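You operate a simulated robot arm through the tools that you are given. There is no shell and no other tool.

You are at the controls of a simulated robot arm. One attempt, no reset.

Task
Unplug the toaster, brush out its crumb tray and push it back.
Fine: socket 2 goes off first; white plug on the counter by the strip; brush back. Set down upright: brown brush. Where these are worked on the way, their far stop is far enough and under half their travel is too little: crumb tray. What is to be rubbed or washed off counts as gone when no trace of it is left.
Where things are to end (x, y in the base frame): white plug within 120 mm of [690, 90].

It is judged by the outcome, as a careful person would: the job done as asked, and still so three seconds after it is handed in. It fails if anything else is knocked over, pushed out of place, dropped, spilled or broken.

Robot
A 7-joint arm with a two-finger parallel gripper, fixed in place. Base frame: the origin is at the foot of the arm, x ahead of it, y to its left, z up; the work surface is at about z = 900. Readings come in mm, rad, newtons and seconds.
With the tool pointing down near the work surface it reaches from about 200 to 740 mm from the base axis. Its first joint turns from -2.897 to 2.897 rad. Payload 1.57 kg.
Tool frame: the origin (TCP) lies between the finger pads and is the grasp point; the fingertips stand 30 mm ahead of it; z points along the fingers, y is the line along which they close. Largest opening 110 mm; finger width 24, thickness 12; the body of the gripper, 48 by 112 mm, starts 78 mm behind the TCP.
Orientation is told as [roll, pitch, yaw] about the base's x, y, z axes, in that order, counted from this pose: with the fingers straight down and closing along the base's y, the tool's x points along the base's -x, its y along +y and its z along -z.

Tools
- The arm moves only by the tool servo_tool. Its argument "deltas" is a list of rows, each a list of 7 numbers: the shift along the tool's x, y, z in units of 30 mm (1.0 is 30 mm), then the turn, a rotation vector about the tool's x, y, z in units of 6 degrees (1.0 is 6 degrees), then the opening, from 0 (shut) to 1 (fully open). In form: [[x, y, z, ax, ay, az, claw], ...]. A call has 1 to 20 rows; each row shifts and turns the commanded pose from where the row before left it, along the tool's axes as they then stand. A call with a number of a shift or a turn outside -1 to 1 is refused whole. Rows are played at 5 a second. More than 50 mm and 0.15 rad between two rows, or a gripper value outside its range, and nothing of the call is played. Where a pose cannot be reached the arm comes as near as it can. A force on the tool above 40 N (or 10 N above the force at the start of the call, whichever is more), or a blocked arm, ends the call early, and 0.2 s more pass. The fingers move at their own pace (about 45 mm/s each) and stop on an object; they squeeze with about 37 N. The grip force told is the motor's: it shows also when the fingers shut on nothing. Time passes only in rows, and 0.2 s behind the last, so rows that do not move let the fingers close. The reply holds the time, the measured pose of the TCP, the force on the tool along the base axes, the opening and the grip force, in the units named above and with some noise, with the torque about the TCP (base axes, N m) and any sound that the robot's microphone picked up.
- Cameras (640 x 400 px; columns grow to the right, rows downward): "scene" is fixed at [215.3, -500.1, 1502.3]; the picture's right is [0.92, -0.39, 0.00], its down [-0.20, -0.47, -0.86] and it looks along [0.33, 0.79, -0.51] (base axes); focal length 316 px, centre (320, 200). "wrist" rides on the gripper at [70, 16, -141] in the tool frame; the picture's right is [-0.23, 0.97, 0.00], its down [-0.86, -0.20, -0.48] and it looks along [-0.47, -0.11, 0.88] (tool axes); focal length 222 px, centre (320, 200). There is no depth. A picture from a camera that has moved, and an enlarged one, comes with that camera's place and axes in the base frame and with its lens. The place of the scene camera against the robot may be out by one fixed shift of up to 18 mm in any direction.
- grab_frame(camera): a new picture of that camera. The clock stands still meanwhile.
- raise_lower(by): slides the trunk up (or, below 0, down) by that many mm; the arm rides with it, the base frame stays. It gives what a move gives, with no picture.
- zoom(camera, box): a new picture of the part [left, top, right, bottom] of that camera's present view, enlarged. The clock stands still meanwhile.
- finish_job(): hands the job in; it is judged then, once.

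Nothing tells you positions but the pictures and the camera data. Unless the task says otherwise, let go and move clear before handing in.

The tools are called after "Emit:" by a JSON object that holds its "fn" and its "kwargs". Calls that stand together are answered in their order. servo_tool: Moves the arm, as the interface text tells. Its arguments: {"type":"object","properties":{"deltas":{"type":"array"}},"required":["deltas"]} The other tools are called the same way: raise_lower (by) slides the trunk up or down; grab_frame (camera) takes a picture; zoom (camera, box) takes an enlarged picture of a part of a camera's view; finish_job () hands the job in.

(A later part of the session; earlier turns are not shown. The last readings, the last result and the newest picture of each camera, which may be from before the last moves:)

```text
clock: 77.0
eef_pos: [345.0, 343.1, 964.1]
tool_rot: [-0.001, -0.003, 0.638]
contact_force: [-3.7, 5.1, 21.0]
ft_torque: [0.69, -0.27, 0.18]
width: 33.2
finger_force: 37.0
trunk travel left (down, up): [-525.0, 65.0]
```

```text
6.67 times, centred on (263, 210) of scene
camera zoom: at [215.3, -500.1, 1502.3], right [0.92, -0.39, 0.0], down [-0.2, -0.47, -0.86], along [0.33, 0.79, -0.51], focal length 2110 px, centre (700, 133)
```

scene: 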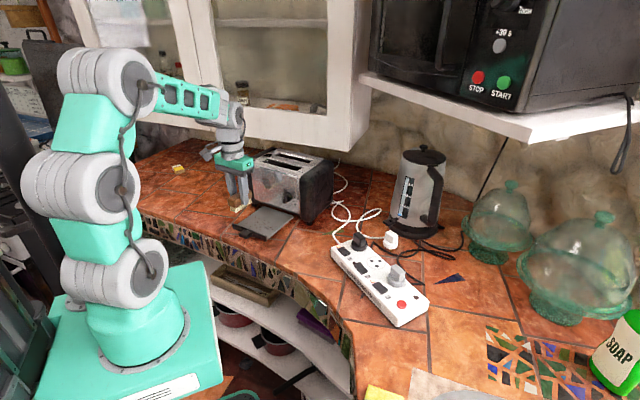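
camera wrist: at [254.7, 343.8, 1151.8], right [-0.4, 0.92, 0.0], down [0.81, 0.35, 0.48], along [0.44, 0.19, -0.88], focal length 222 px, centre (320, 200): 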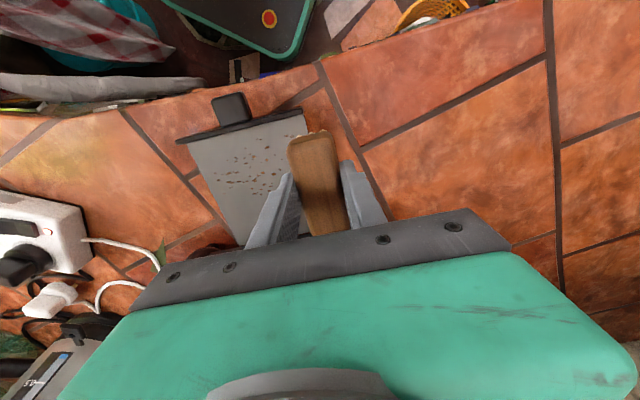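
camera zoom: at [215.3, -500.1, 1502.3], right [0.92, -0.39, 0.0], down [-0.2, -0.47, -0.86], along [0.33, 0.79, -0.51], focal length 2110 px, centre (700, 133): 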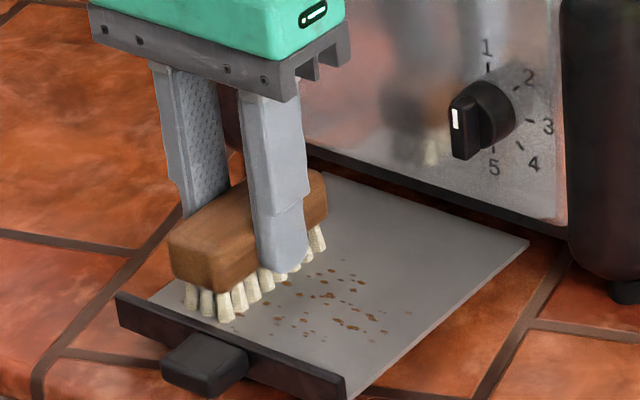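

Emit:
{"fn": "servo_tool", "kwargs": {"deltas": [[0, 0, -0.1, 0, 0, 0, 0], [0, 0, 0, 0, 0, 0, 0]]}}

Emit:
{"fn": "servo_tool", "kwargs": {"deltas": [[0, -0.15, 0, 0, 0, 0, 0], [0, -0.2, 0, 0, 0, 0, 0], [0, -0.2, 0, 0, 0, 0, 0], [0, -0.2, 0, 0, 0, 0, 0]]}}

Emit:
{"fn": "zoom", "kwargs": {"camera": "scene", "box": [215, 180, 311, 240]}}

Emit:
{"fn": "zoom", "kwargs": {"camera": "wrist", "box": [200, 60, 440, 210]}}

```text
clock: 77.6
eef_pos: [345.1, 342.8, 966.5]
tool_rot: [-0.001, 0.001, 0.636]
contact_force: [-2.5, 1.6, 8.7]
ft_torque: [-0.08, 0.32, -0.05]
width: 32.9
finger_force: 37.2
trunk travel left (down, up): [-525.0, 65.0]
```

```text
clock: 78.6
eef_pos: [358.8, 326.7, 965.8]
tool_rot: [-0.003, 0.002, 0.638]
contact_force: [-0.4, -1.1, 0.3]
ft_torque: [0.01, 0.05, 0.02]
width: 32.6
finger_force: 37.4
trunk travel left (down, up): [-525.0, 65.0]
```

```text
6.67 times, centred on (263, 210) of scene
camera zoom: at [215.3, -500.1, 1502.3], right [0.92, -0.39, 0.0], down [-0.2, -0.47, -0.86], along [0.33, 0.79, -0.51], focal length 2110 px, centre (700, 133)
```

zoom: 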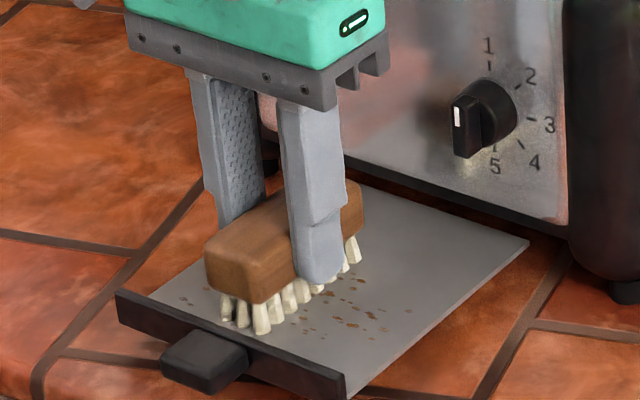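

```text
2.67 times, centred on (320, 135) of wrist
camera zoom: at [294.7, 297.5, 1106.1], right [-0.4, 0.92, 0.0], down [0.81, 0.35, 0.48], along [0.44, 0.19, -0.88], focal length 592 px, centre (320, 373)
```

zoom: 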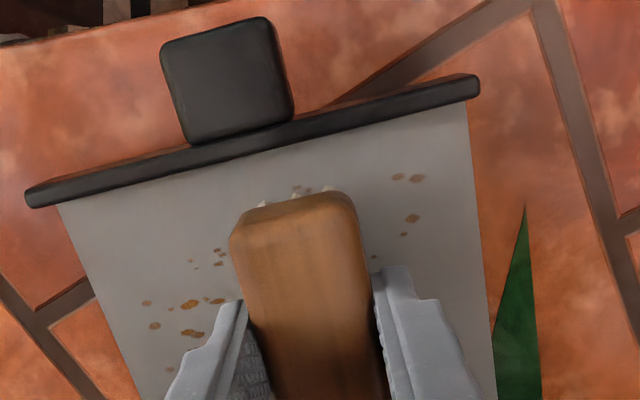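

Some crumbs remain where the brush already passed, so it needs firmer, repeated strokes. I'll press down slightly again and stroke back and forth.

Emit:
{"fn": "servo_tool", "kwargs": {"deltas": [[0, 0, 0.08, 0, 0, 0, 0], [0, 0, 0, 0, 0, 0, 0]]}}

Emit:
{"fn": "servo_tool", "kwargs": {"deltas": [[0, 0.2, 0, 0, 0, 0, 0], [0, 0.2, 0, 0, 0, 0, 0], [0, 0.2, 0, 0, 0, 0, 0], [0, 0.2, 0, 0, 0, 0, 0], [0, 0.2, 0, 0, 0, 0, 0], [0, 0.2, 0, 0, 0, 0, 0]]}}

Emit:
{"fn": "servo_tool", "kwargs": {"deltas": [[0, -0.3, 0, 0, 0, 0, 0], [0, -0.3, 0, 0, 0, 0, 0], [0, -0.3, 0, 0, 0, 0, 0], [0, -0.3, 0, 0, 0, 0, 0], [0, -0.3, 0, 0, 0, 0, 0]]}}

Emit:
{"fn": "zoom", "kwargs": {"camera": "wrist", "box": [200, 60, 440, 210]}}

Emit:
{"fn": "zoom", "kwargs": {"camera": "scene", "box": [215, 180, 311, 240]}}

```text
clock: 79.2
eef_pos: [359.5, 327.4, 965.3]
tool_rot: [-0.001, -0.002, 0.638]
contact_force: [-0.1, 0.8, 11.0]
ft_torque: [-0.18, 0.35, 0.0]
width: 32.8
finger_force: 37.0
trunk travel left (down, up): [-525.0, 65.0]
```

```text
clock: 80.6
eef_pos: [337.8, 354.4, 964.3]
tool_rot: [0.001, -0.001, 0.639]
contact_force: [3.7, -4.8, 15.4]
ft_torque: [-0.14, -0.12, -0.05]
width: 33.0
finger_force: 37.2
trunk travel left (down, up): [-525.0, 65.0]
```

```text
clock: 81.8
eef_pos: [365.5, 318.2, 964.6]
tool_rot: [-0.001, 0.0, 0.638]
contact_force: [-1.8, 3.0, 12.5]
ft_torque: [0.05, 0.19, 0.05]
width: 32.9
finger_force: 37.1
trunk travel left (down, up): [-525.0, 65.0]
```

```text
2.67 times, centred on (320, 135) of wrist
camera zoom: at [300.3, 289.5, 1104.9], right [-0.4, 0.92, 0.0], down [0.81, 0.35, 0.48], along [0.44, 0.19, -0.88], focal length 592 px, centre (320, 373)
```

zoom: 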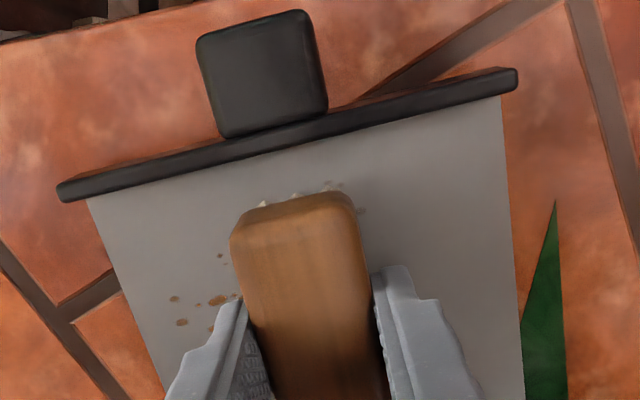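

```text
6.67 times, centred on (263, 210) of scene
camera zoom: at [215.3, -500.1, 1502.3], right [0.92, -0.39, 0.0], down [-0.2, -0.47, -0.86], along [0.33, 0.79, -0.51], focal length 2110 px, centre (700, 133)
```

zoom: 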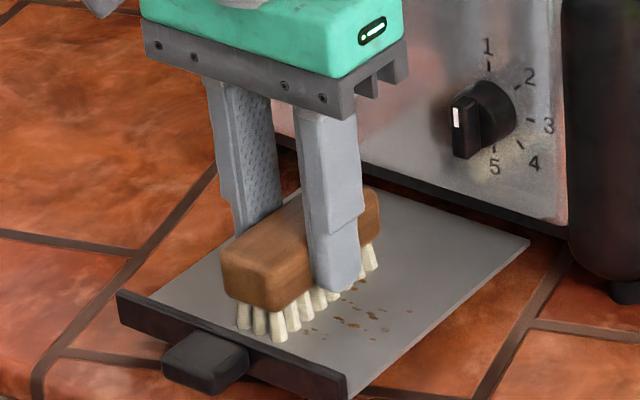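

Repeated strokes work: the left side is clean now. Continuing back and forth across the rest.

Emit:
{"fn": "servo_tool", "kwargs": {"deltas": [[0, -0.25, 0, 0, 0, 0, 0], [0, -0.25, 0, 0, 0, 0, 0], [0, -0.25, 0, 0, 0, 0, 0], [0, -0.25, 0, 0, 0, 0, 0], [0, -0.25, 0, 0, 0, 0, 0], [0, -0.25, 0, 0, 0, 0, 0]]}}

Emit:
{"fn": "servo_tool", "kwargs": {"deltas": [[0, 0.25, 0, 0, 0, 0, 0], [0, 0.25, 0, 0, 0, 0, 0], [0, 0.25, 0, 0, 0, 0, 0], [0, 0.25, 0, 0, 0, 0, 0], [0, 0.25, 0, 0, 0, 0, 0], [0, 0.25, 0, 0, 0, 0, 0], [0, 0.25, 0, 0, 0, 0, 0], [0, 0.25, 0, 0, 0, 0, 0]]}}

Emit:
{"fn": "zoom", "kwargs": {"camera": "wrist", "box": [160, 60, 440, 235]}}

Emit:
{"fn": "zoom", "kwargs": {"camera": "scene", "box": [215, 180, 311, 240]}}

```text
clock: 83.2
eef_pos: [391.8, 283.0, 964.1]
tool_rot: [0.001, -0.001, 0.637]
contact_force: [-2.8, 3.2, 14.3]
ft_torque: [0.13, 0.16, -0.04]
width: 32.9
finger_force: 36.8
trunk travel left (down, up): [-525.0, 65.0]
```

```text
clock: 85.0
eef_pos: [356.8, 330.6, 965.5]
tool_rot: [-0.002, 0.001, 0.638]
contact_force: [1.7, -3.3, 10.1]
ft_torque: [-0.34, 0.24, 0.07]
width: 32.8
finger_force: 37.1
trunk travel left (down, up): [-525.0, 65.0]
```

```text
2.29 times, centred on (300, 148) of wrist
camera zoom: at [291.8, 301.5, 1105.1], right [-0.4, 0.92, 0.0], down [0.81, 0.35, 0.48], along [0.44, 0.19, -0.88], focal length 508 px, centre (366, 320)
```

zoom: 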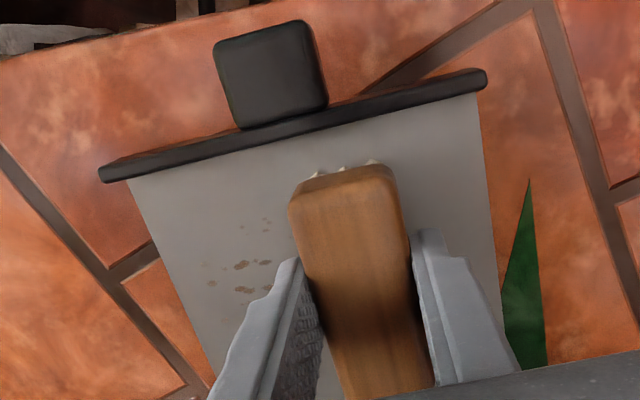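

```text
6.67 times, centred on (263, 210) of scene
camera zoom: at [215.3, -500.1, 1502.3], right [0.92, -0.39, 0.0], down [-0.2, -0.47, -0.86], along [0.33, 0.79, -0.51], focal length 2110 px, centre (700, 133)
```

zoom: 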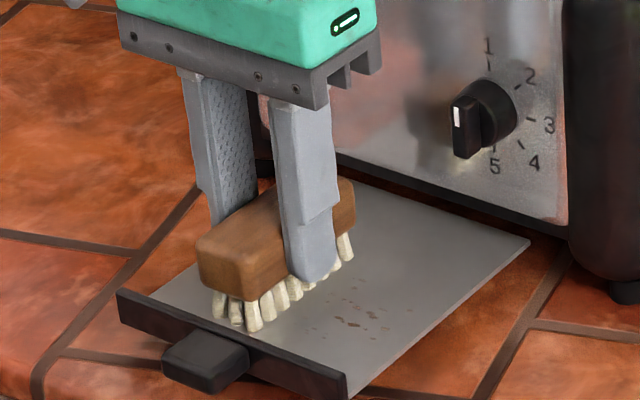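

Crumbs are fading with each pass and the tray hasn't moved. More strokes over the remaining patch.

Emit:
{"fn": "servo_tool", "kwargs": {"deltas": [[0, -0.3, 0, 0, 0, 0, 0], [0, -0.3, 0, 0, 0, 0, 0], [0, -0.3, 0, 0, 0, 0, 0], [0, -0.3, 0, 0, 0, 0, 0], [0, -0.3, 0, 0, 0, 0, 0], [0, -0.3, 0, 0, 0, 0, 0], [0, -0.2, 0, 0, 0, 0, 0], [0, 0.3, 0, 0, 0, 0, 0], [0, 0.3, 0, 0, 0, 0, 0], [0, 0.3, 0, 0, 0, 0, 0], [0, 0.3, 0, 0, 0, 0, 0], [0, -0.3, 0, 0, 0, 0, 0], [0, -0.3, 0, 0, 0, 0, 0], [0, -0.3, 0, 0, 0, 0, 0], [0, -0.3, 0, 0, 0, 0, 0]]}}

Emit:
{"fn": "servo_tool", "kwargs": {"deltas": [[0, 0.3, 0, 0, 0, 0, 0], [0, 0.3, 0, 0, 0, 0, 0], [0, 0.3, 0, 0, 0, 0, 0], [0, 0.3, 0, 0, 0, 0, 0], [0, 0.3, 0, 0, 0, 0, 0], [0, 0.3, 0, 0, 0, 0, 0], [0, 0.3, 0, 0, 0, 0, 0], [0, 0.3, 0, 0, 0, 0, 0]]}}

Emit:
{"fn": "zoom", "kwargs": {"camera": "wrist", "box": [160, 60, 440, 235]}}

Emit:
{"fn": "zoom", "kwargs": {"camera": "scene", "box": [215, 180, 311, 240]}}

```text
clock: 88.2
eef_pos: [390.8, 283.1, 965.0]
tool_rot: [0.002, -0.001, 0.639]
contact_force: [-2.2, 3.0, 12.5]
ft_torque: [0.05, 0.24, -0.03]
width: 32.9
finger_force: 36.9
trunk travel left (down, up): [-525.0, 65.0]
```

```text
clock: 90.0
eef_pos: [349.1, 340.0, 963.7]
tool_rot: [-0.001, 0.001, 0.639]
contact_force: [3.1, -3.3, 13.7]
ft_torque: [-0.16, -0.09, -0.06]
width: 33.0
finger_force: 37.1
trunk travel left (down, up): [-525.0, 65.0]
```

```text
2.29 times, centred on (300, 148) of wrist
camera zoom: at [284.3, 311.8, 1104.7], right [-0.4, 0.92, 0.0], down [0.81, 0.35, 0.48], along [0.44, 0.19, -0.88], focal length 508 px, centre (366, 320)
```

zoom: 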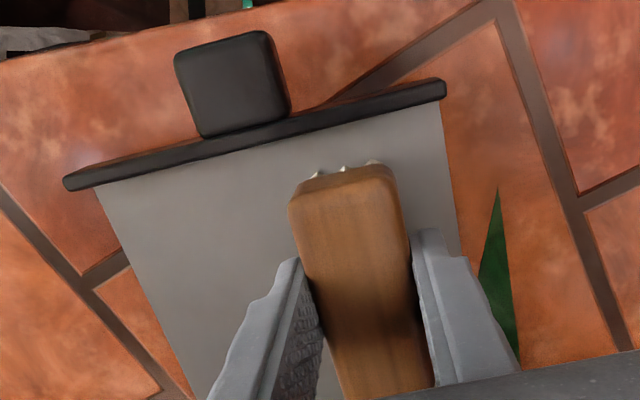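

```text
6.67 times, centred on (263, 210) of scene
camera zoom: at [215.3, -500.1, 1502.3], right [0.92, -0.39, 0.0], down [-0.2, -0.47, -0.86], along [0.33, 0.79, -0.51], focal length 2110 px, centre (700, 133)
```

zoom: 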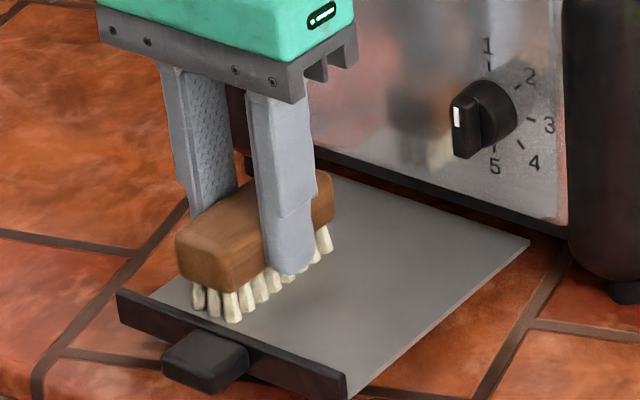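

It looks clean. I'll add one more full pass, plus a pass slightly deeper, so nothing is missed, then lift and inspect closely.

Emit:
{"fn": "servo_tool", "kwargs": {"deltas": [[0, 0.27, 0, 0, 0, 0, 0], [0, 0.27, 0, 0, 0, 0, 0], [0, -0.3, 0, 0, 0, 0, 0], [0, -0.3, 0, 0, 0, 0, 0], [0, -0.3, 0, 0, 0, 0, 0], [0, -0.3, 0, 0, 0, 0, 0], [0, -0.3, 0, 0, 0, 0, 0], [0, -0.3, 0, 0, 0, 0, 0], [0, -0.3, 0, 0, 0, 0, 0], [0, -0.3, 0, 0, 0, 0, 0], [0, -0.3, 0, 0, 0, 0, 0], [0, -0.3, 0, 0, 0, 0, 0], [0, 0, -0.25, 0, 0, 0, 0], [-0.35, 0, 0, 0, 0, 0, 0], [0, 0, 0.25, 0, 0, 0, 0], [0, 0, 0, 0, 0, 0, 0]]}}

Emit:
{"fn": "servo_tool", "kwargs": {"deltas": [[0, 0.3, 0, 0, 0, 0, 0], [0, 0.3, 0, 0, 0, 0, 0], [0, 0.3, 0, 0, 0, 0, 0], [0, 0.3, 0, 0, 0, 0, 0], [0, 0.3, 0, 0, 0, 0, 0], [0, 0.3, 0, 0, 0, 0, 0], [0, 0.3, 0, 0, 0, 0, 0], [0, 0.3, 0, 0, 0, 0, 0], [0, 0.3, 0, 0, 0, 0, 0], [0, 0, -0.5, 0, 0, 0, 0], [0, 0.6, -0.8, 0, 0, 0, 0], [0, 0.8, -0.8, 0, 0, 0, 0], [0, 0.9, 0, 0, 0, 0, 0], [0, 0.9, 0, 0, 0, 0, 0], [0, 0, 0, 0, 0, 0, 0]]}}

Emit:
{"fn": "zoom", "kwargs": {"camera": "scene", "box": [225, 190, 305, 240]}}

Emit:
{"fn": "grab_frame", "kwargs": {"camera": "wrist"}}

Emit:
{"fn": "zoom", "kwargs": {"camera": "scene", "box": [140, 130, 350, 260]}}

```text
clock: 93.4
eef_pos: [402.7, 289.1, 964.5]
tool_rot: [0.0, -0.002, 0.639]
contact_force: [1.9, -1.1, 11.6]
ft_torque: [-0.29, 0.21, 0.03]
width: 32.8
finger_force: 36.5
trunk travel left (down, up): [-525.0, 65.0]
```

```text
clock: 96.6
eef_pos: [294.8, 431.0, 1025.1]
tool_rot: [-0.001, 0.0, 0.638]
contact_force: [-0.1, -0.3, -0.5]
ft_torque: [0.0, 0.03, -0.01]
width: 32.9
finger_force: 37.4
trunk travel left (down, up): [-525.0, 65.0]
```

```text
8.00 times, centred on (265, 215) of scene
camera zoom: at [215.3, -500.1, 1502.3], right [0.92, -0.39, 0.0], down [-0.2, -0.47, -0.86], along [0.33, 0.79, -0.51], focal length 2532 px, centre (760, 80)
```

zoom: 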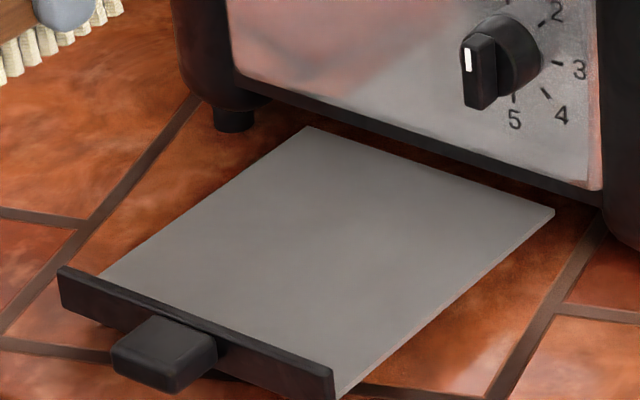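

```text
taken
camera wrist: at [230.4, 402.4, 1165.8], right [-0.4, 0.92, 0.0], down [0.81, 0.35, 0.48], along [0.44, 0.19, -0.88], focal length 222 px, centre (320, 200)
```

wrist: 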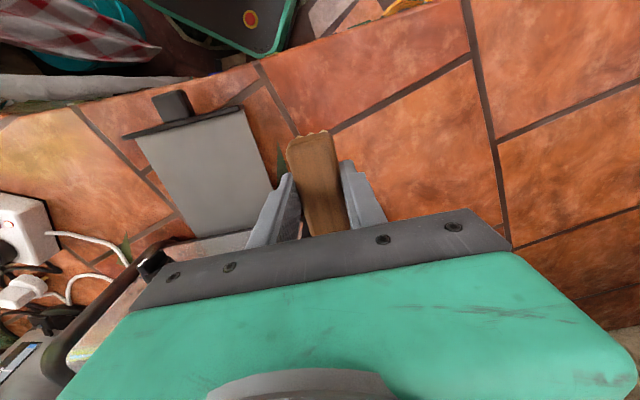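

```text
3.05 times, centred on (245, 195) of scene
camera zoom: at [215.3, -500.1, 1502.3], right [0.92, -0.39, 0.0], down [-0.2, -0.47, -0.86], along [0.33, 0.79, -0.51], focal length 964 px, centre (549, 215)
```

zoom: 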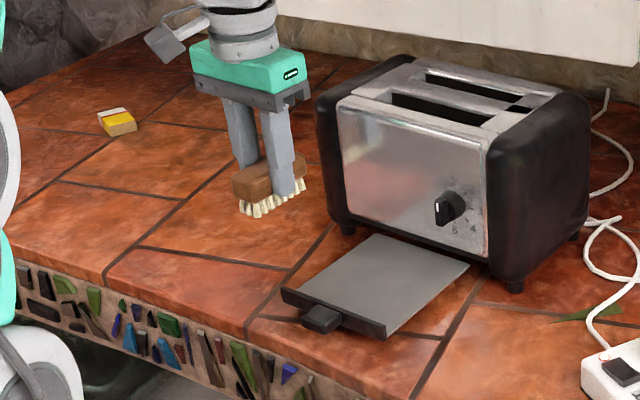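

Emit:
{"fn": "zoom", "kwargs": {"camera": "wrist", "box": [120, 85, 296, 245]}}

Emit:
{"fn": "zoom", "kwargs": {"camera": "scene", "box": [233, 203, 297, 243]}}

```text
2.50 times, centred on (208, 165) of wrist
camera zoom: at [230.4, 402.4, 1165.8], right [-0.4, 0.92, 0.0], down [0.81, 0.35, 0.48], along [0.44, 0.19, -0.88], focal length 555 px, centre (600, 288)
```

zoom: 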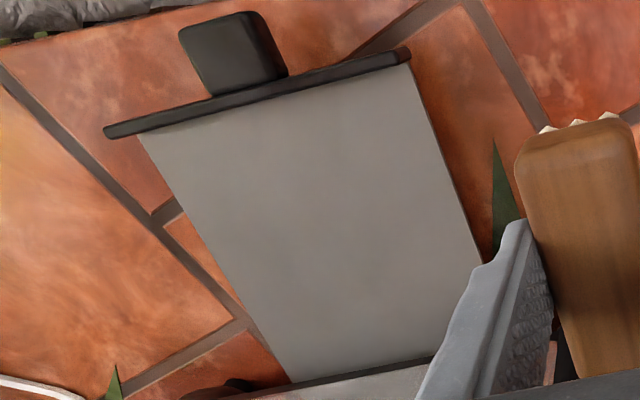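

```text
10.00 times, centred on (265, 223) of scene
camera zoom: at [215.3, -500.1, 1502.3], right [0.92, -0.39, 0.0], down [-0.2, -0.47, -0.86], along [0.33, 0.79, -0.51], focal length 3164 px, centre (870, -30)
```

zoom: 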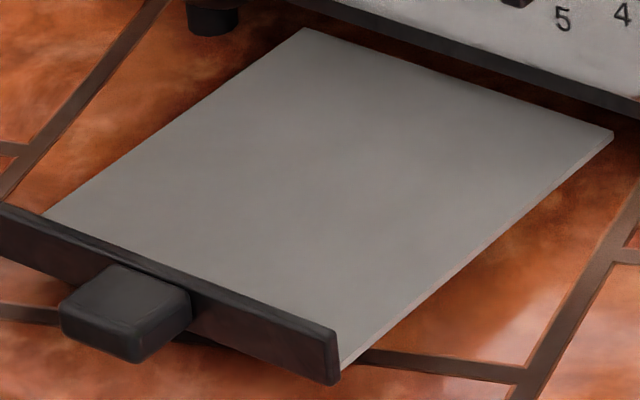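

The tray is completely clean and the toaster hasn't moved. Now returning the brush to its original spot and orientation.

Emit:
{"fn": "servo_tool", "kwargs": {"deltas": [[0.131, 0.937, 0, 0, 0, 0, 0], [0.131, 0.937, 0, 0, 0, 0, 0], [0.131, 0.937, 0, 0, 0, 0, 0], [0.131, 0.937, 0, 0, 0, 0, 0], [0.131, 0.937, 0, 0, 0, 0, 0], [0, 0, 0, 0, 0, 0, 0]]}}

Emit:
{"fn": "servo_tool", "kwargs": {"deltas": [[0, 0, 0, 0, 0, -0.96, 0], [0, 0, 0, 0, 0, -0.96, 0], [0, 0, 0, 0, 0, -0.96, 0], [0, 0, 0, 0, 0, -0.96, 0], [0, 0, 0, 0, 0, -0.96, 0], [0, 0, 0, 0, 0, -0.96, 0], [0, 0, 0, 0, 0, -0.96, 0], [0, 0, 0, 0, 0, -0.96, 0], [0, 0, 0, 0, 0, -0.96, 0], [0, 0, 0, 0, 0, -0.96, 0], [0, 0, 0, 0, 0, -0.96, 0], [0, 0, 0, 0, 0, -0.96, 0], [0, 0, 0, 0, 0, -0.96, 0], [0, 0, 0, 0, 0, -0.96, 0], [0, 0, 0, 0, 0, -0.96, 0], [0, 0, 0, 0, 0, -0.95, 0], [0, 0, 0, 0, 0, 0, 0]]}}

```text
clock: 98.0
eef_pos: [194.2, 529.8, 1028.1]
tool_rot: [-0.002, -0.001, 0.639]
contact_force: [-0.5, 0.2, -0.4]
ft_torque: [0.0, 0.03, 0.02]
width: 32.7
finger_force: 36.5
trunk travel left (down, up): [-525.0, 65.0]
```

```text
clock: 101.6
eef_pos: [196.9, 530.9, 1026.5]
tool_rot: [0.001, -0.001, 2.246]
contact_force: [0.3, 1.1, -0.5]
ft_torque: [-0.01, 0.02, 0.04]
width: 33.2
finger_force: 36.8
trunk travel left (down, up): [-525.0, 65.0]
```

Emit:
{"fn": "servo_tool", "kwargs": {"deltas": [[-0.04, -0.01, 0.9, 0, 0, 0, 0], [0, 0, 0.9, 0, 0, 0, 0], [0, 0, 0.6, 0, 0, 0, 0], [0, 0, 0.1, 0, 0, 0, 0], [0, 0, 0, 0, 0, 0, 0]]}}

Emit:
{"fn": "zoom", "kwargs": {"camera": "scene", "box": [160, 160, 240, 230]}}

```text
clock: 102.8
eef_pos: [195.6, 531.4, 950.7]
tool_rot: [0.0, 0.0, 2.248]
contact_force: [-0.3, 1.1, 0.2]
ft_torque: [-0.02, -0.02, 0.0]
width: 33.1
finger_force: 37.0
trunk travel left (down, up): [-525.0, 65.0]
```

```text
5.71 times, centred on (200, 195) of scene
camera zoom: at [215.3, -500.1, 1502.3], right [0.92, -0.39, 0.0], down [-0.2, -0.47, -0.86], along [0.33, 0.79, -0.51], focal length 1808 px, centre (1006, 229)
```

zoom: 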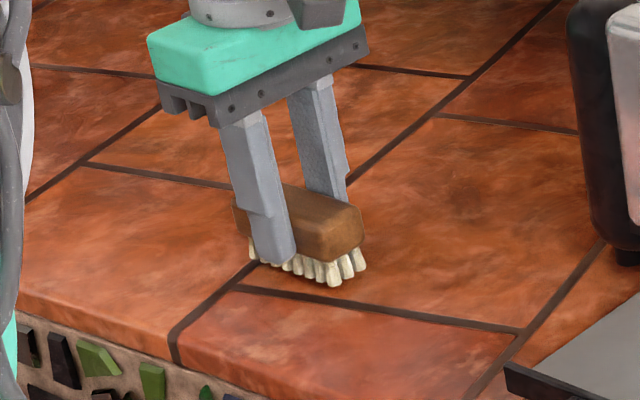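

Almost down. Lowering in fine steps until the bristles touch the counter.

Emit:
{"fn": "servo_tool", "kwargs": {"deltas": [[0, 0, 0.06, 0, 0, 0, 0], [0, 0, 0.06, 0, 0, 0, 0]]}}

Emit:
{"fn": "servo_tool", "kwargs": {"deltas": [[0, 0, 0.05, 0, 0, 0, 0], [0, 0, 0.05, 0, 0, 0, 0]]}}

Emit:
{"fn": "zoom", "kwargs": {"camera": "scene", "box": [160, 160, 240, 230]}}

```text
clock: 103.4
eef_pos: [195.9, 531.0, 948.4]
tool_rot: [0.0, 0.0, 2.247]
contact_force: [-0.4, 0.6, -1.3]
ft_torque: [-0.01, -0.01, 0.01]
width: 33.0
finger_force: 36.5
trunk travel left (down, up): [-525.0, 65.0]
```

```text
clock: 104.0
eef_pos: [195.3, 533.1, 945.7]
tool_rot: [0.0, 0.001, 2.247]
contact_force: [0.1, 1.0, -0.2]
ft_torque: [-0.01, -0.04, 0.0]
width: 32.9
finger_force: 36.8
trunk travel left (down, up): [-525.0, 65.0]
```

```text
5.71 times, centred on (200, 195) of scene
camera zoom: at [215.3, -500.1, 1502.3], right [0.92, -0.39, 0.0], down [-0.2, -0.47, -0.86], along [0.33, 0.79, -0.51], focal length 1808 px, centre (1006, 229)
```

zoom: 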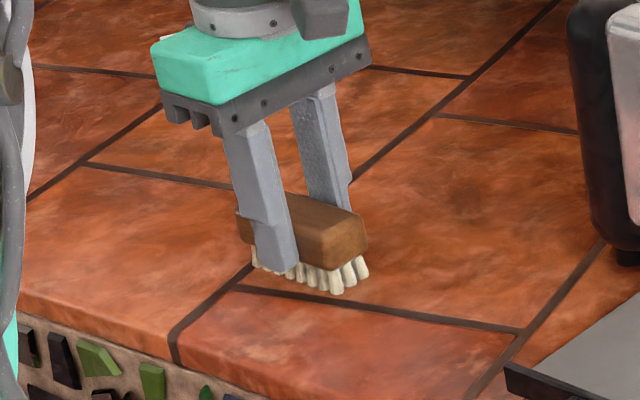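

Emit:
{"fn": "servo_tool", "kwargs": {"deltas": [[0, 0, 0.04, 0, 0, 0, 0], [0, 0, 0.04, 0, 0, 0, 0]]}}

Emit:
{"fn": "servo_tool", "kwargs": {"deltas": [[0, 0, 0.03, 0, 0, 0, 0], [0, 0, 0.03, 0, 0, 0, 0]]}}

```text
clock: 104.6
eef_pos: [196.0, 533.1, 945.1]
tool_rot: [-0.003, -0.001, 2.245]
contact_force: [-0.9, -2.4, 11.6]
ft_torque: [-0.28, 0.01, -0.02]
width: 32.9
finger_force: 36.7
trunk travel left (down, up): [-525.0, 65.0]
```

```text
clock: 105.2
eef_pos: [196.2, 533.0, 944.8]
tool_rot: [-0.008, -0.003, 2.246]
contact_force: [1.3, -1.1, 30.5]
ft_torque: [-0.56, -0.06, 0.0]
width: 32.9
finger_force: 36.3
trunk travel left (down, up): [-525.0, 65.0]
```

The bristles are on the counter. I'll ease the pressure, release, and rise straight up.

Emit:
{"fn": "servo_tool", "kwargs": {"deltas": [[0, 0, -0.08, 0, 0, 0, 0], [0, 0, 0, 0, 0, 0, 0]]}}

Emit:
{"fn": "servo_tool", "kwargs": {"deltas": [[0, 0, 0, 0, 0, 0, 0.33], [0, 0, 0, 0, 0, 0, 0.4], [0, 0, 0, 0, 0, 0, 0.55], [0, 0, 0, 0, 0, 0, 0.6], [0, 0, -0.5, 0, 0, 0, 0.6], [0, 0, -0.9, 0, 0, 0, 0.6], [0, 0, -0.9, 0, 0, 0, 0.6], [0, 0, -0.9, 0, 0, 0, 0.6], [0, 0, 0, 0, 0, 0, 0.6]]}}

Emit:
{"fn": "zoom", "kwargs": {"camera": "scene", "box": [160, 180, 240, 230]}}

Emit:
{"fn": "grab_frame", "kwargs": {"camera": "wrist"}}

```text
clock: 105.8
eef_pos: [195.4, 532.1, 945.3]
tool_rot: [-0.004, -0.002, 2.247]
contact_force: [2.7, 5.5, 23.7]
ft_torque: [0.22, 0.05, -0.03]
width: 33.0
finger_force: 37.1
trunk travel left (down, up): [-525.0, 65.0]
```

```text
clock: 107.8
eef_pos: [194.3, 531.2, 1039.9]
tool_rot: [-0.001, -0.001, 2.247]
contact_force: [-0.2, 0.1, 0.4]
ft_torque: [-0.01, 0.0, -0.02]
width: 66.2
finger_force: 0.1
trunk travel left (down, up): [-525.0, 65.0]
```

```text
8.00 times, centred on (200, 205) of scene
camera zoom: at [215.3, -500.1, 1502.3], right [0.92, -0.39, 0.0], down [-0.2, -0.47, -0.86], along [0.33, 0.79, -0.51], focal length 2532 px, centre (1280, 160)
```

zoom: 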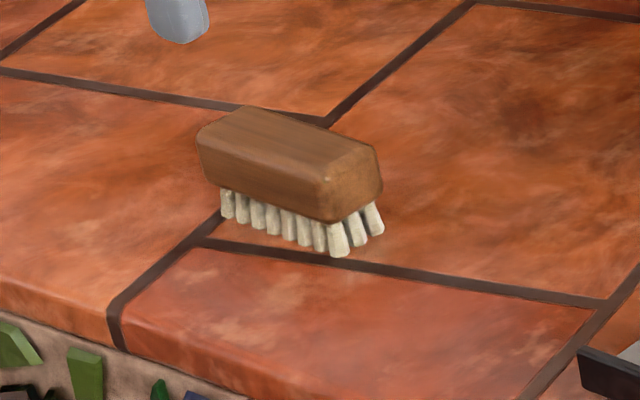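

```text
taken
camera wrist: at [226.9, 466.9, 1179.9], right [-0.9, -0.43, 0.0], down [-0.38, 0.79, 0.48], along [-0.21, 0.43, -0.88], focal length 222 px, centre (320, 200)
```

wrist: 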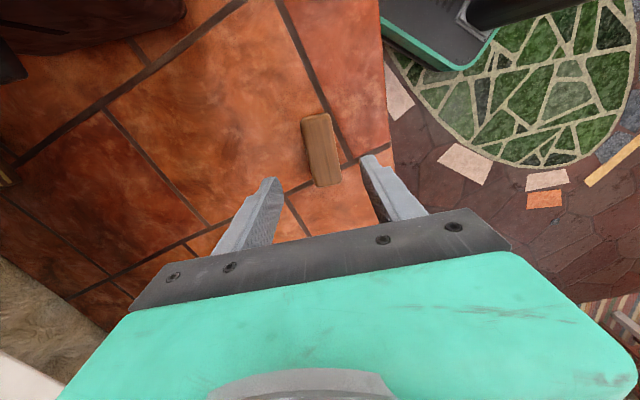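

The brush is back in place, upright on its bristles. Now I'll return to the front of the tray with closed fingers, tilted 25° again to stay clear of the knob, and push the tray in.

Emit:
{"fn": "servo_tool", "kwargs": {"deltas": [[0, 0, 0, 0, 0, 0.96, 0], [0, 0, 0, 0, 0, 0.96, 0], [0, 0, 0, 0, 0, 0.96, 0], [0, 0, 0, 0, 0, 0.96, 0], [0, 0, 0, 0, 0, 0.96, 0], [0, 0, 0, 0, 0, 0.96, 0], [0, 0, 0, 0, 0, 0.96, 0], [0, 0, 0, 0, 0, 0.96, 0], [0, 0, 0, 0, 0, 0.96, 0], [0, 0, 0, 0, 0, 0.96, 0], [0, 0, 0, 0, 0, 0.96, 0], [0, 0, 0, 0, 0, 0.96, 0], [0, 0, 0, 0, 0, 0.96, 0], [0, 0, 0, 0, 0, 0.96, 0], [0, 0, 0, 0, 0, 0.96, 0], [0, 0, 0, 0, 0, 0.95, 0]]}}

Emit:
{"fn": "servo_tool", "kwargs": {"deltas": [[0.403, -0.907, 0, 0, 0, 0, 0], [0.403, -0.907, 0, 0, 0, 0, 0], [0.403, -0.907, 0, 0, 0, 0, 0], [0.403, -0.907, 0, 0, 0, 0, 0], [0.403, -0.907, 0, 0, 0, 0, 0], [0.403, -0.907, 0, 0, 0, 0, 0], [0.403, -0.907, 0, 0, 0, 0, 0], [0.403, -0.907, 0, 0, 0, 0, 0], [0.403, -0.907, 0, 0, 0, 0, 0], [0.403, -0.907, 0, 0, 0, 0, 0], [0, 0, 0, 0, -0.835, 0, 0], [0, 0, 0, 0, -0.835, 0, 0], [0, 0, 0, 0, -0.835, 0, 0], [0, 0, 0, 0, -0.835, 0, 0], [0, 0, 0, 0, -0.83, 0, 0], [0, 0, 0, 0, 0, 0, 0]]}}

Emit:
{"fn": "grab_frame", "kwargs": {"camera": "wrist"}}

Emit:
{"fn": "zoom", "kwargs": {"camera": "scene", "box": [140, 130, 350, 260]}}

```text
clock: 111.2
eef_pos: [195.1, 533.0, 1039.1]
tool_rot: [0.0, -0.001, 0.636]
contact_force: [0.4, -0.3, -0.6]
ft_torque: [0.01, 0.03, 0.04]
width: 0.1
finger_force: 21.2
trunk travel left (down, up): [-525.0, 65.0]
```

```text
clock: 114.6
eef_pos: [262.3, 241.5, 1036.9]
tool_rot: [0.0, -0.439, 0.639]
contact_force: [0.3, -0.1, 0.5]
ft_torque: [0.01, -0.01, -0.01]
width: 0.0
finger_force: 20.6
trunk travel left (down, up): [-525.0, 65.0]
```

```text
taken
camera wrist: at [154.0, 180.8, 1136.4], right [-0.42, 0.9, 0.1], down [0.58, 0.18, 0.8], along [0.7, 0.39, -0.6], focal length 222 px, centre (320, 200)
```

wrist: 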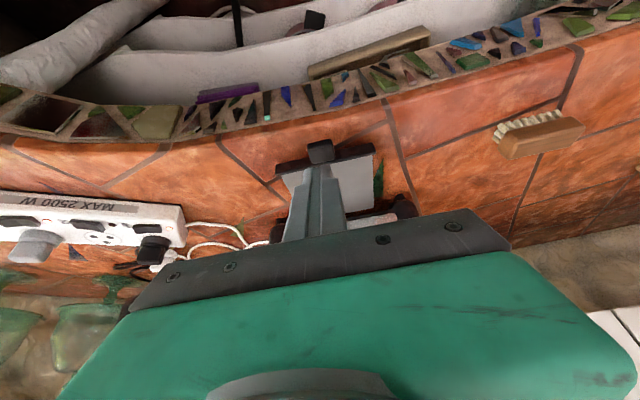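

```text
3.05 times, centred on (245, 195) of scene
camera zoom: at [215.3, -500.1, 1502.3], right [0.92, -0.39, 0.0], down [-0.2, -0.47, -0.86], along [0.33, 0.79, -0.51], focal length 964 px, centre (549, 215)
```

zoom: 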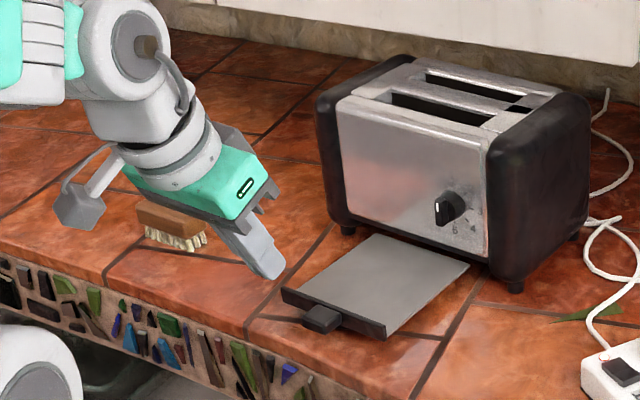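

Emit:
{"fn": "servo_tool", "kwargs": {"deltas": [[0.2735, -0.026, 0.78, 0, 0, 0, 0], [0.2735, -0.026, 0.78, 0, 0, 0, 0], [0.2735, -0.026, 0.78, 0, 0, 0, 0], [0.2735, -0.026, 0.78, 0, 0, 0, 0], [0, 0, 0, 0, 0, 0, 0]]}}

Emit:
{"fn": "zoom", "kwargs": {"camera": "wrist", "box": [220, 90, 420, 215]}}

Emit:
{"fn": "zoom", "kwargs": {"camera": "scene", "box": [205, 190, 285, 240]}}

```text
clock: 115.8
eef_pos: [269.7, 244.3, 939.2]
tool_rot: [-0.001, -0.437, 0.638]
contact_force: [-1.1, 0.1, 0.2]
ft_torque: [-0.01, 0.01, 0.0]
width: 0.0
finger_force: 21.2
trunk travel left (down, up): [-525.0, 65.0]
```

```text
3.20 times, centred on (320, 152) of wrist
camera zoom: at [163.4, 183.5, 1037.2], right [-0.42, 0.9, 0.1], down [0.58, 0.18, 0.8], along [0.7, 0.39, -0.6], focal length 711 px, centre (320, 352)
```

zoom: 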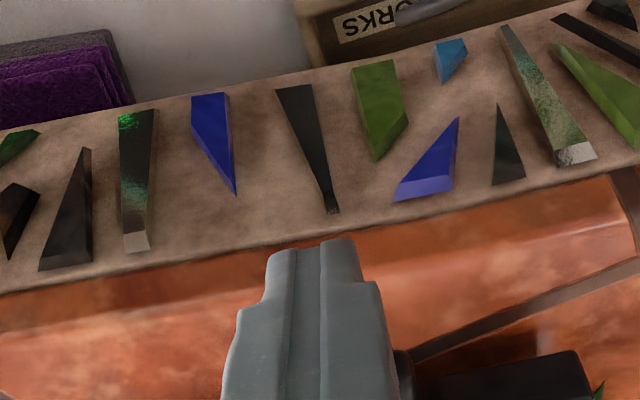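

```text
8.00 times, centred on (245, 215) of scene
camera zoom: at [215.3, -500.1, 1502.3], right [0.92, -0.39, 0.0], down [-0.2, -0.47, -0.86], along [0.33, 0.79, -0.51], focal length 2532 px, centre (920, 80)
```

zoom: 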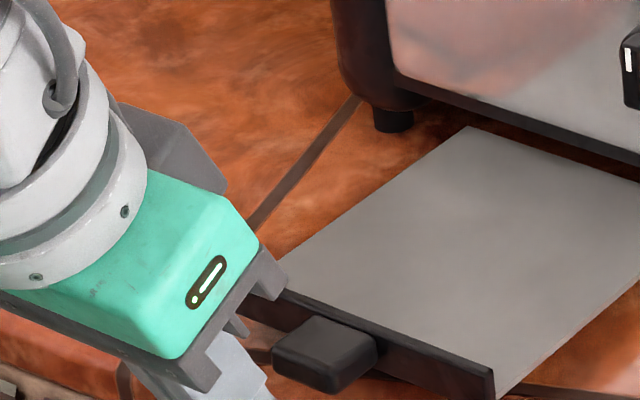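

The fingertips are right in front of the tab. Pushing in with small steps.

Emit:
{"fn": "servo_tool", "kwargs": {"deltas": [[-0.181, 0, 0.0845, 0, 0, 0, 0], [-0.181, 0, 0.0845, 0, 0, 0, 0], [-0.181, 0, 0.0845, 0, 0, 0, 0], [-0.181, 0, 0.0845, 0, 0, 0, 0], [-0.181, 0, 0.0845, 0, 0, 0, 0]]}}

Emit:
{"fn": "zoom", "kwargs": {"camera": "scene", "box": [225, 140, 345, 230]}}

Emit:
{"fn": "zoom", "kwargs": {"camera": "wrist", "box": [220, 90, 420, 215]}}

```text
clock: 117.0
eef_pos: [295.1, 262.7, 940.8]
tool_rot: [-0.002, -0.439, 0.64]
contact_force: [0.3, -0.5, -0.3]
ft_torque: [0.01, 0.01, 0.0]
width: 0.2
finger_force: 21.6
trunk travel left (down, up): [-525.0, 65.0]
```

```text
4.44 times, centred on (285, 185) of scene
camera zoom: at [215.3, -500.1, 1502.3], right [0.92, -0.39, 0.0], down [-0.2, -0.47, -0.86], along [0.33, 0.79, -0.51], focal length 1406 px, centre (476, 267)
```

zoom: 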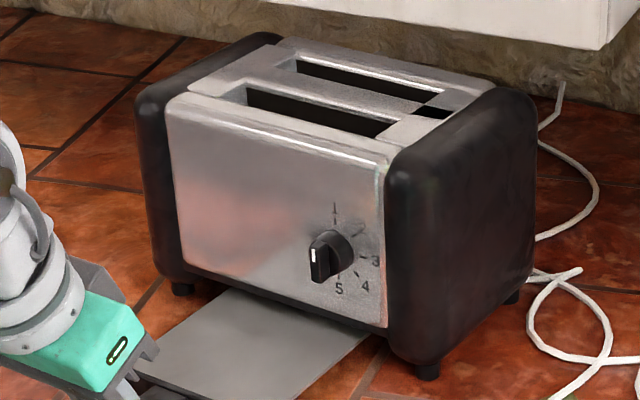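

```text
3.20 times, centred on (320, 152) of wrist
camera zoom: at [187.8, 201.8, 1038.2], right [-0.42, 0.9, 0.1], down [0.58, 0.18, 0.8], along [0.7, 0.39, -0.6], focal length 711 px, centre (320, 352)
```

zoom: 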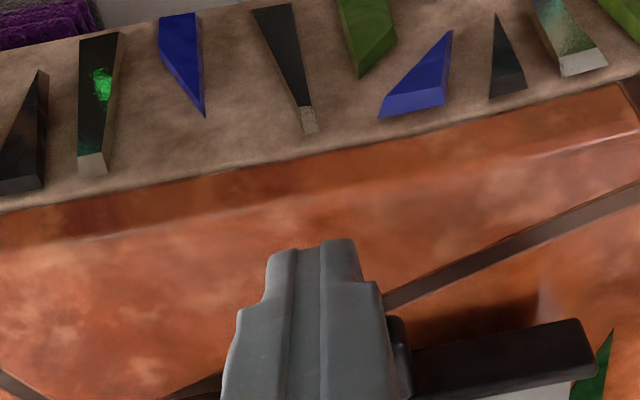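

Emit:
{"fn": "servo_tool", "kwargs": {"deltas": [[-0.181, 0, 0.0845, 0, 0, 0, 0], [-0.181, 0, 0.0845, 0, 0, 0, 0], [-0.181, 0, 0.0845, 0, 0, 0, 0], [-0.181, 0, 0.0845, 0, 0, 0, 0], [-0.181, 0, 0.0845, 0, 0, 0, 0], [-0.181, 0, 0.0845, 0, 0, 0, 0], [-0.181, 0, 0.0845, 0, 0, 0, 0], [-0.181, 0, 0.0845, 0, 0, 0, 0], [-0.181, 0, 0.0845, 0, 0, 0, 0], [-0.181, 0, 0.0845, 0, 0, 0, 0]]}}

Emit:
{"fn": "zoom", "kwargs": {"camera": "scene", "box": [225, 140, 345, 230]}}

```text
clock: 119.2
eef_pos: [341.4, 298.9, 941.4]
tool_rot: [0.002, -0.436, 0.638]
contact_force: [-0.8, 0.4, -0.6]
ft_torque: [0.02, 0.0, 0.0]
width: 0.2
finger_force: 21.4
trunk travel left (down, up): [-525.0, 65.0]
```

```text
4.44 times, centred on (285, 185) of scene
camera zoom: at [215.3, -500.1, 1502.3], right [0.92, -0.39, 0.0], down [-0.2, -0.47, -0.86], along [0.33, 0.79, -0.51], focal length 1406 px, centre (476, 267)
```

zoom: 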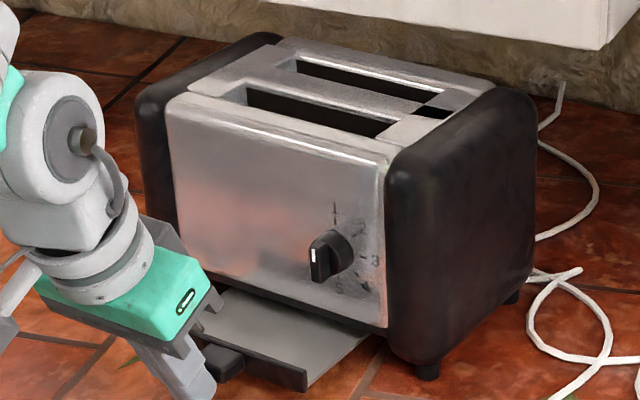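

Emit:
{"fn": "servo_tool", "kwargs": {"deltas": [[-0.181, 0, 0.0845, 0, 0, 0, 0], [-0.181, 0, 0.0845, 0, 0, 0, 0], [-0.181, 0, 0.0845, 0, 0, 0, 0], [-0.181, 0, 0.0845, 0, 0, 0, 0], [-0.181, 0, 0.0845, 0, 0, 0, 0], [-0.181, 0, 0.0845, 0, 0, 0, 0]]}}

Emit:
{"fn": "zoom", "kwargs": {"camera": "scene", "box": [225, 140, 345, 230]}}

Emit:
{"fn": "zoom", "kwargs": {"camera": "wrist", "box": [220, 90, 420, 215]}}

```text
clock: 120.6
eef_pos: [372.4, 319.6, 940.3]
tool_rot: [-0.001, -0.436, 0.638]
contact_force: [-0.1, -0.2, 0.1]
ft_torque: [0.0, -0.01, -0.01]
width: 0.0
finger_force: 21.3
trunk travel left (down, up): [-525.0, 65.0]
```

```text
4.44 times, centred on (285, 185) of scene
camera zoom: at [215.3, -500.1, 1502.3], right [0.92, -0.39, 0.0], down [-0.2, -0.47, -0.86], along [0.33, 0.79, -0.51], focal length 1406 px, centre (476, 267)
```

zoom: 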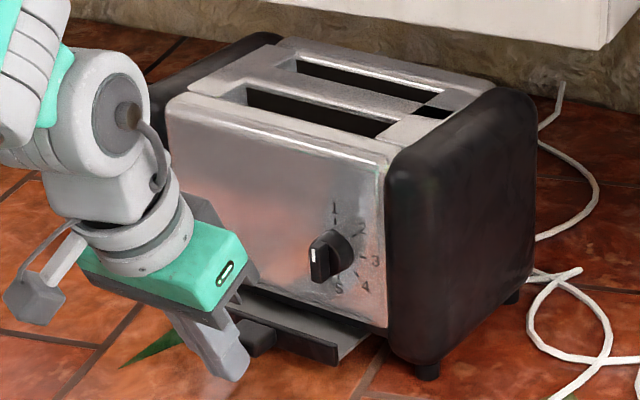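

```text
3.20 times, centred on (320, 152) of wrist
camera zoom: at [265.0, 259.7, 1039.1], right [-0.42, 0.9, 0.1], down [0.58, 0.18, 0.8], along [0.7, 0.39, -0.6], focal length 711 px, centre (320, 352)
```

zoom: 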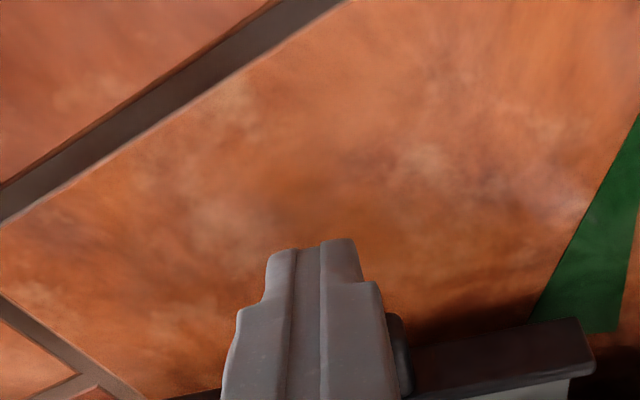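

Emit:
{"fn": "servo_tool", "kwargs": {"deltas": [[-0.12, 0, 0.056, 0, 0, 0, 0], [-0.12, 0, 0.056, 0, 0, 0, 0], [-0.12, 0, 0.056, 0, 0, 0, 0], [-0.09, 0, 0.042, 0, 0, 0, 0]]}}

Emit:
{"fn": "zoom", "kwargs": {"camera": "scene", "box": [225, 140, 345, 230]}}

```text
clock: 121.6
eef_pos: [383.4, 327.7, 941.5]
tool_rot: [0.0, -0.436, 0.639]
contact_force: [-0.5, -0.5, -0.4]
ft_torque: [0.0, 0.0, 0.02]
width: 0.0
finger_force: 21.3
trunk travel left (down, up): [-525.0, 65.0]
```

```text
4.44 times, centred on (285, 185) of scene
camera zoom: at [215.3, -500.1, 1502.3], right [0.92, -0.39, 0.0], down [-0.2, -0.47, -0.86], along [0.33, 0.79, -0.51], focal length 1406 px, centre (476, 267)
```

zoom: 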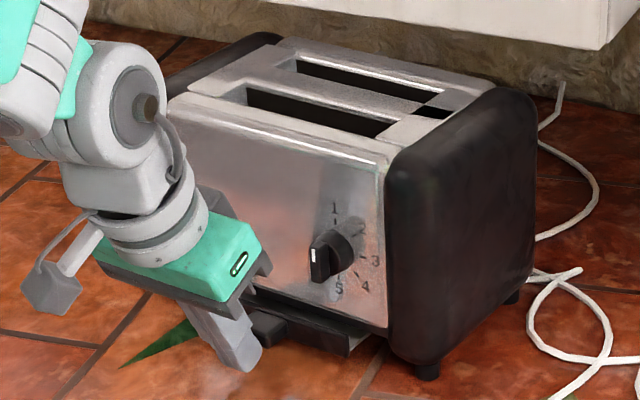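

Emit:
{"fn": "servo_tool", "kwargs": {"deltas": [[-0.09, 0, 0.042, 0, 0, 0, 0], [-0.09, 0, 0.042, 0, 0, 0, 0]]}}

Emit:
{"fn": "servo_tool", "kwargs": {"deltas": [[-0.06, 0, 0.028, 0, 0, 0, 0], [-0.06, 0, 0.028, 0, 0, 0, 0]]}}

Emit:
{"fn": "zoom", "kwargs": {"camera": "scene", "box": [225, 140, 345, 230]}}

```text
clock: 122.2
eef_pos: [388.1, 333.5, 941.2]
tool_rot: [0.0, -0.436, 0.639]
contact_force: [0.7, 0.8, -1.4]
ft_torque: [0.01, 0.02, 0.01]
width: 0.1
finger_force: 20.9
trunk travel left (down, up): [-525.0, 65.0]
```

```text
clock: 122.8
eef_pos: [391.0, 334.1, 940.8]
tool_rot: [-0.001, -0.437, 0.639]
contact_force: [-0.7, -0.7, 0.2]
ft_torque: [0.03, 0.04, 0.01]
width: 0.1
finger_force: 20.8
trunk travel left (down, up): [-525.0, 65.0]
```

```text
4.44 times, centred on (285, 185) of scene
camera zoom: at [215.3, -500.1, 1502.3], right [0.92, -0.39, 0.0], down [-0.2, -0.47, -0.86], along [0.33, 0.79, -0.51], focal length 1406 px, centre (476, 267)
```

zoom: 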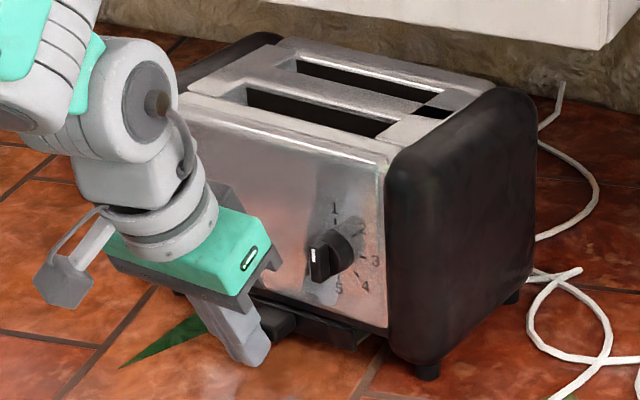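

Emit:
{"fn": "servo_tool", "kwargs": {"deltas": [[-0.05, 0, 0.023, 0, 0, 0, 0], [-0.05, 0, 0.023, 0, 0, 0, 0]]}}

Emit:
{"fn": "servo_tool", "kwargs": {"deltas": [[-0.05, 0, 0.023, 0, 0, 0, 0], [-0.05, 0, 0.023, 0, 0, 0, 0]]}}

Emit:
{"fn": "zoom", "kwargs": {"camera": "scene", "box": [225, 140, 345, 230]}}

Emit:
{"fn": "zoom", "kwargs": {"camera": "scene", "box": [265, 190, 329, 230]}}

```text
clock: 123.4
eef_pos: [392.1, 335.6, 940.7]
tool_rot: [-0.002, -0.435, 0.641]
contact_force: [-7.0, -5.1, -2.6]
ft_torque: [-0.26, 0.11, -0.02]
width: 0.0
finger_force: 21.0
trunk travel left (down, up): [-525.0, 65.0]
```

```text
clock: 124.0
eef_pos: [395.7, 336.9, 942.5]
tool_rot: [0.001, -0.439, 0.638]
contact_force: [-4.6, -4.4, -7.3]
ft_torque: [-0.25, 0.33, -0.03]
width: 0.0
finger_force: 21.4
trunk travel left (down, up): [-525.0, 65.0]
```

```text
4.44 times, centred on (285, 185) of scene
camera zoom: at [215.3, -500.1, 1502.3], right [0.92, -0.39, 0.0], down [-0.2, -0.47, -0.86], along [0.33, 0.79, -0.51], focal length 1406 px, centre (476, 267)
```

zoom: 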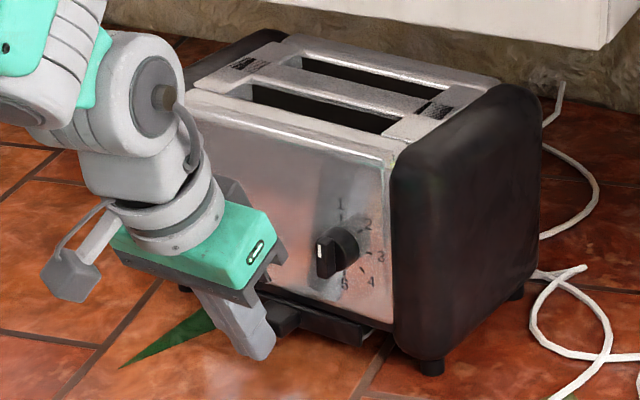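

```text
10.00 times, centred on (297, 210) of scene
camera zoom: at [215.3, -500.1, 1502.3], right [0.92, -0.39, 0.0], down [-0.2, -0.47, -0.86], along [0.33, 0.79, -0.51], focal length 3164 px, centre (550, 100)
```

zoom: 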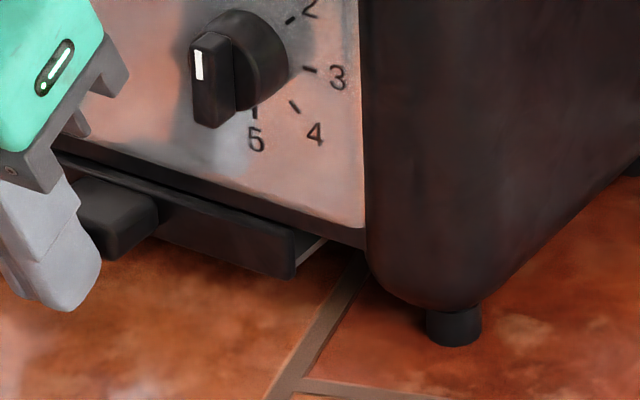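

The tray is fully home against its stop. In the last few millimetres the toaster shifted inward slightly, perhaps 5 mm. I'll back off and check everything.

Emit:
{"fn": "servo_tool", "kwargs": {"deltas": [[0.3, 0, -0.14, 0, 0, 0, 0], [0.7, 0, -0.33, 0, 0, 0, 0], [0, 0, -0.9, 0, 0, 0, 0], [0, 0, -0.9, 0, 0, 0, 0], [0, 0, -0.9, 0, 0, 0, 0], [0, 0, 0, 0, 0, 0, 0]]}}

Emit:
{"fn": "zoom", "kwargs": {"camera": "scene", "box": [225, 140, 345, 230]}}

Emit:
{"fn": "zoom", "kwargs": {"camera": "scene", "box": [140, 130, 350, 260]}}

Emit:
{"fn": "grab_frame", "kwargs": {"camera": "wrist"}}

```text
clock: 125.4
eef_pos: [342.5, 299.7, 1016.0]
tool_rot: [0.0, -0.437, 0.639]
contact_force: [-0.3, 0.3, 0.2]
ft_torque: [0.03, 0.01, -0.01]
width: 0.0
finger_force: 21.5
trunk travel left (down, up): [-525.0, 65.0]
```

```text
4.44 times, centred on (285, 185) of scene
camera zoom: at [215.3, -500.1, 1502.3], right [0.92, -0.39, 0.0], down [-0.2, -0.47, -0.86], along [0.33, 0.79, -0.51], focal length 1406 px, centre (476, 267)
```

zoom: 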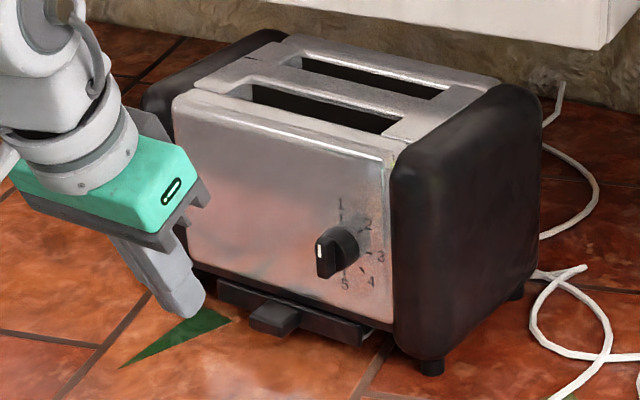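

```text
3.05 times, centred on (245, 195) of scene
camera zoom: at [215.3, -500.1, 1502.3], right [0.92, -0.39, 0.0], down [-0.2, -0.47, -0.86], along [0.33, 0.79, -0.51], focal length 964 px, centre (549, 215)
```

zoom: 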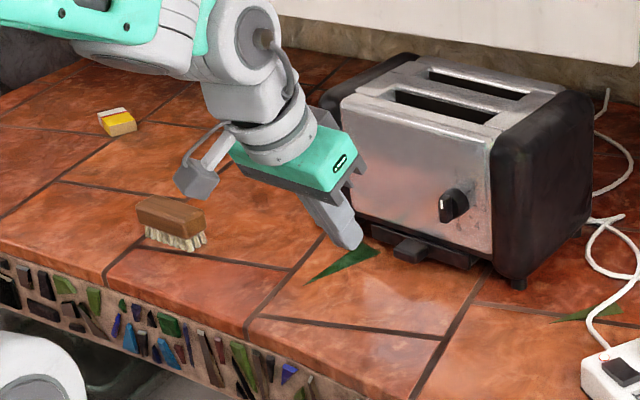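

```text
taken
camera wrist: at [235.1, 238.5, 1112.8], right [-0.42, 0.9, 0.1], down [0.58, 0.18, 0.8], along [0.7, 0.39, -0.6], focal length 222 px, centre (320, 200)
```

wrist: 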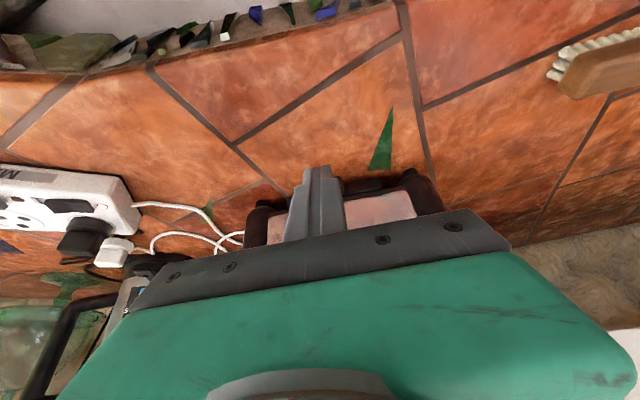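

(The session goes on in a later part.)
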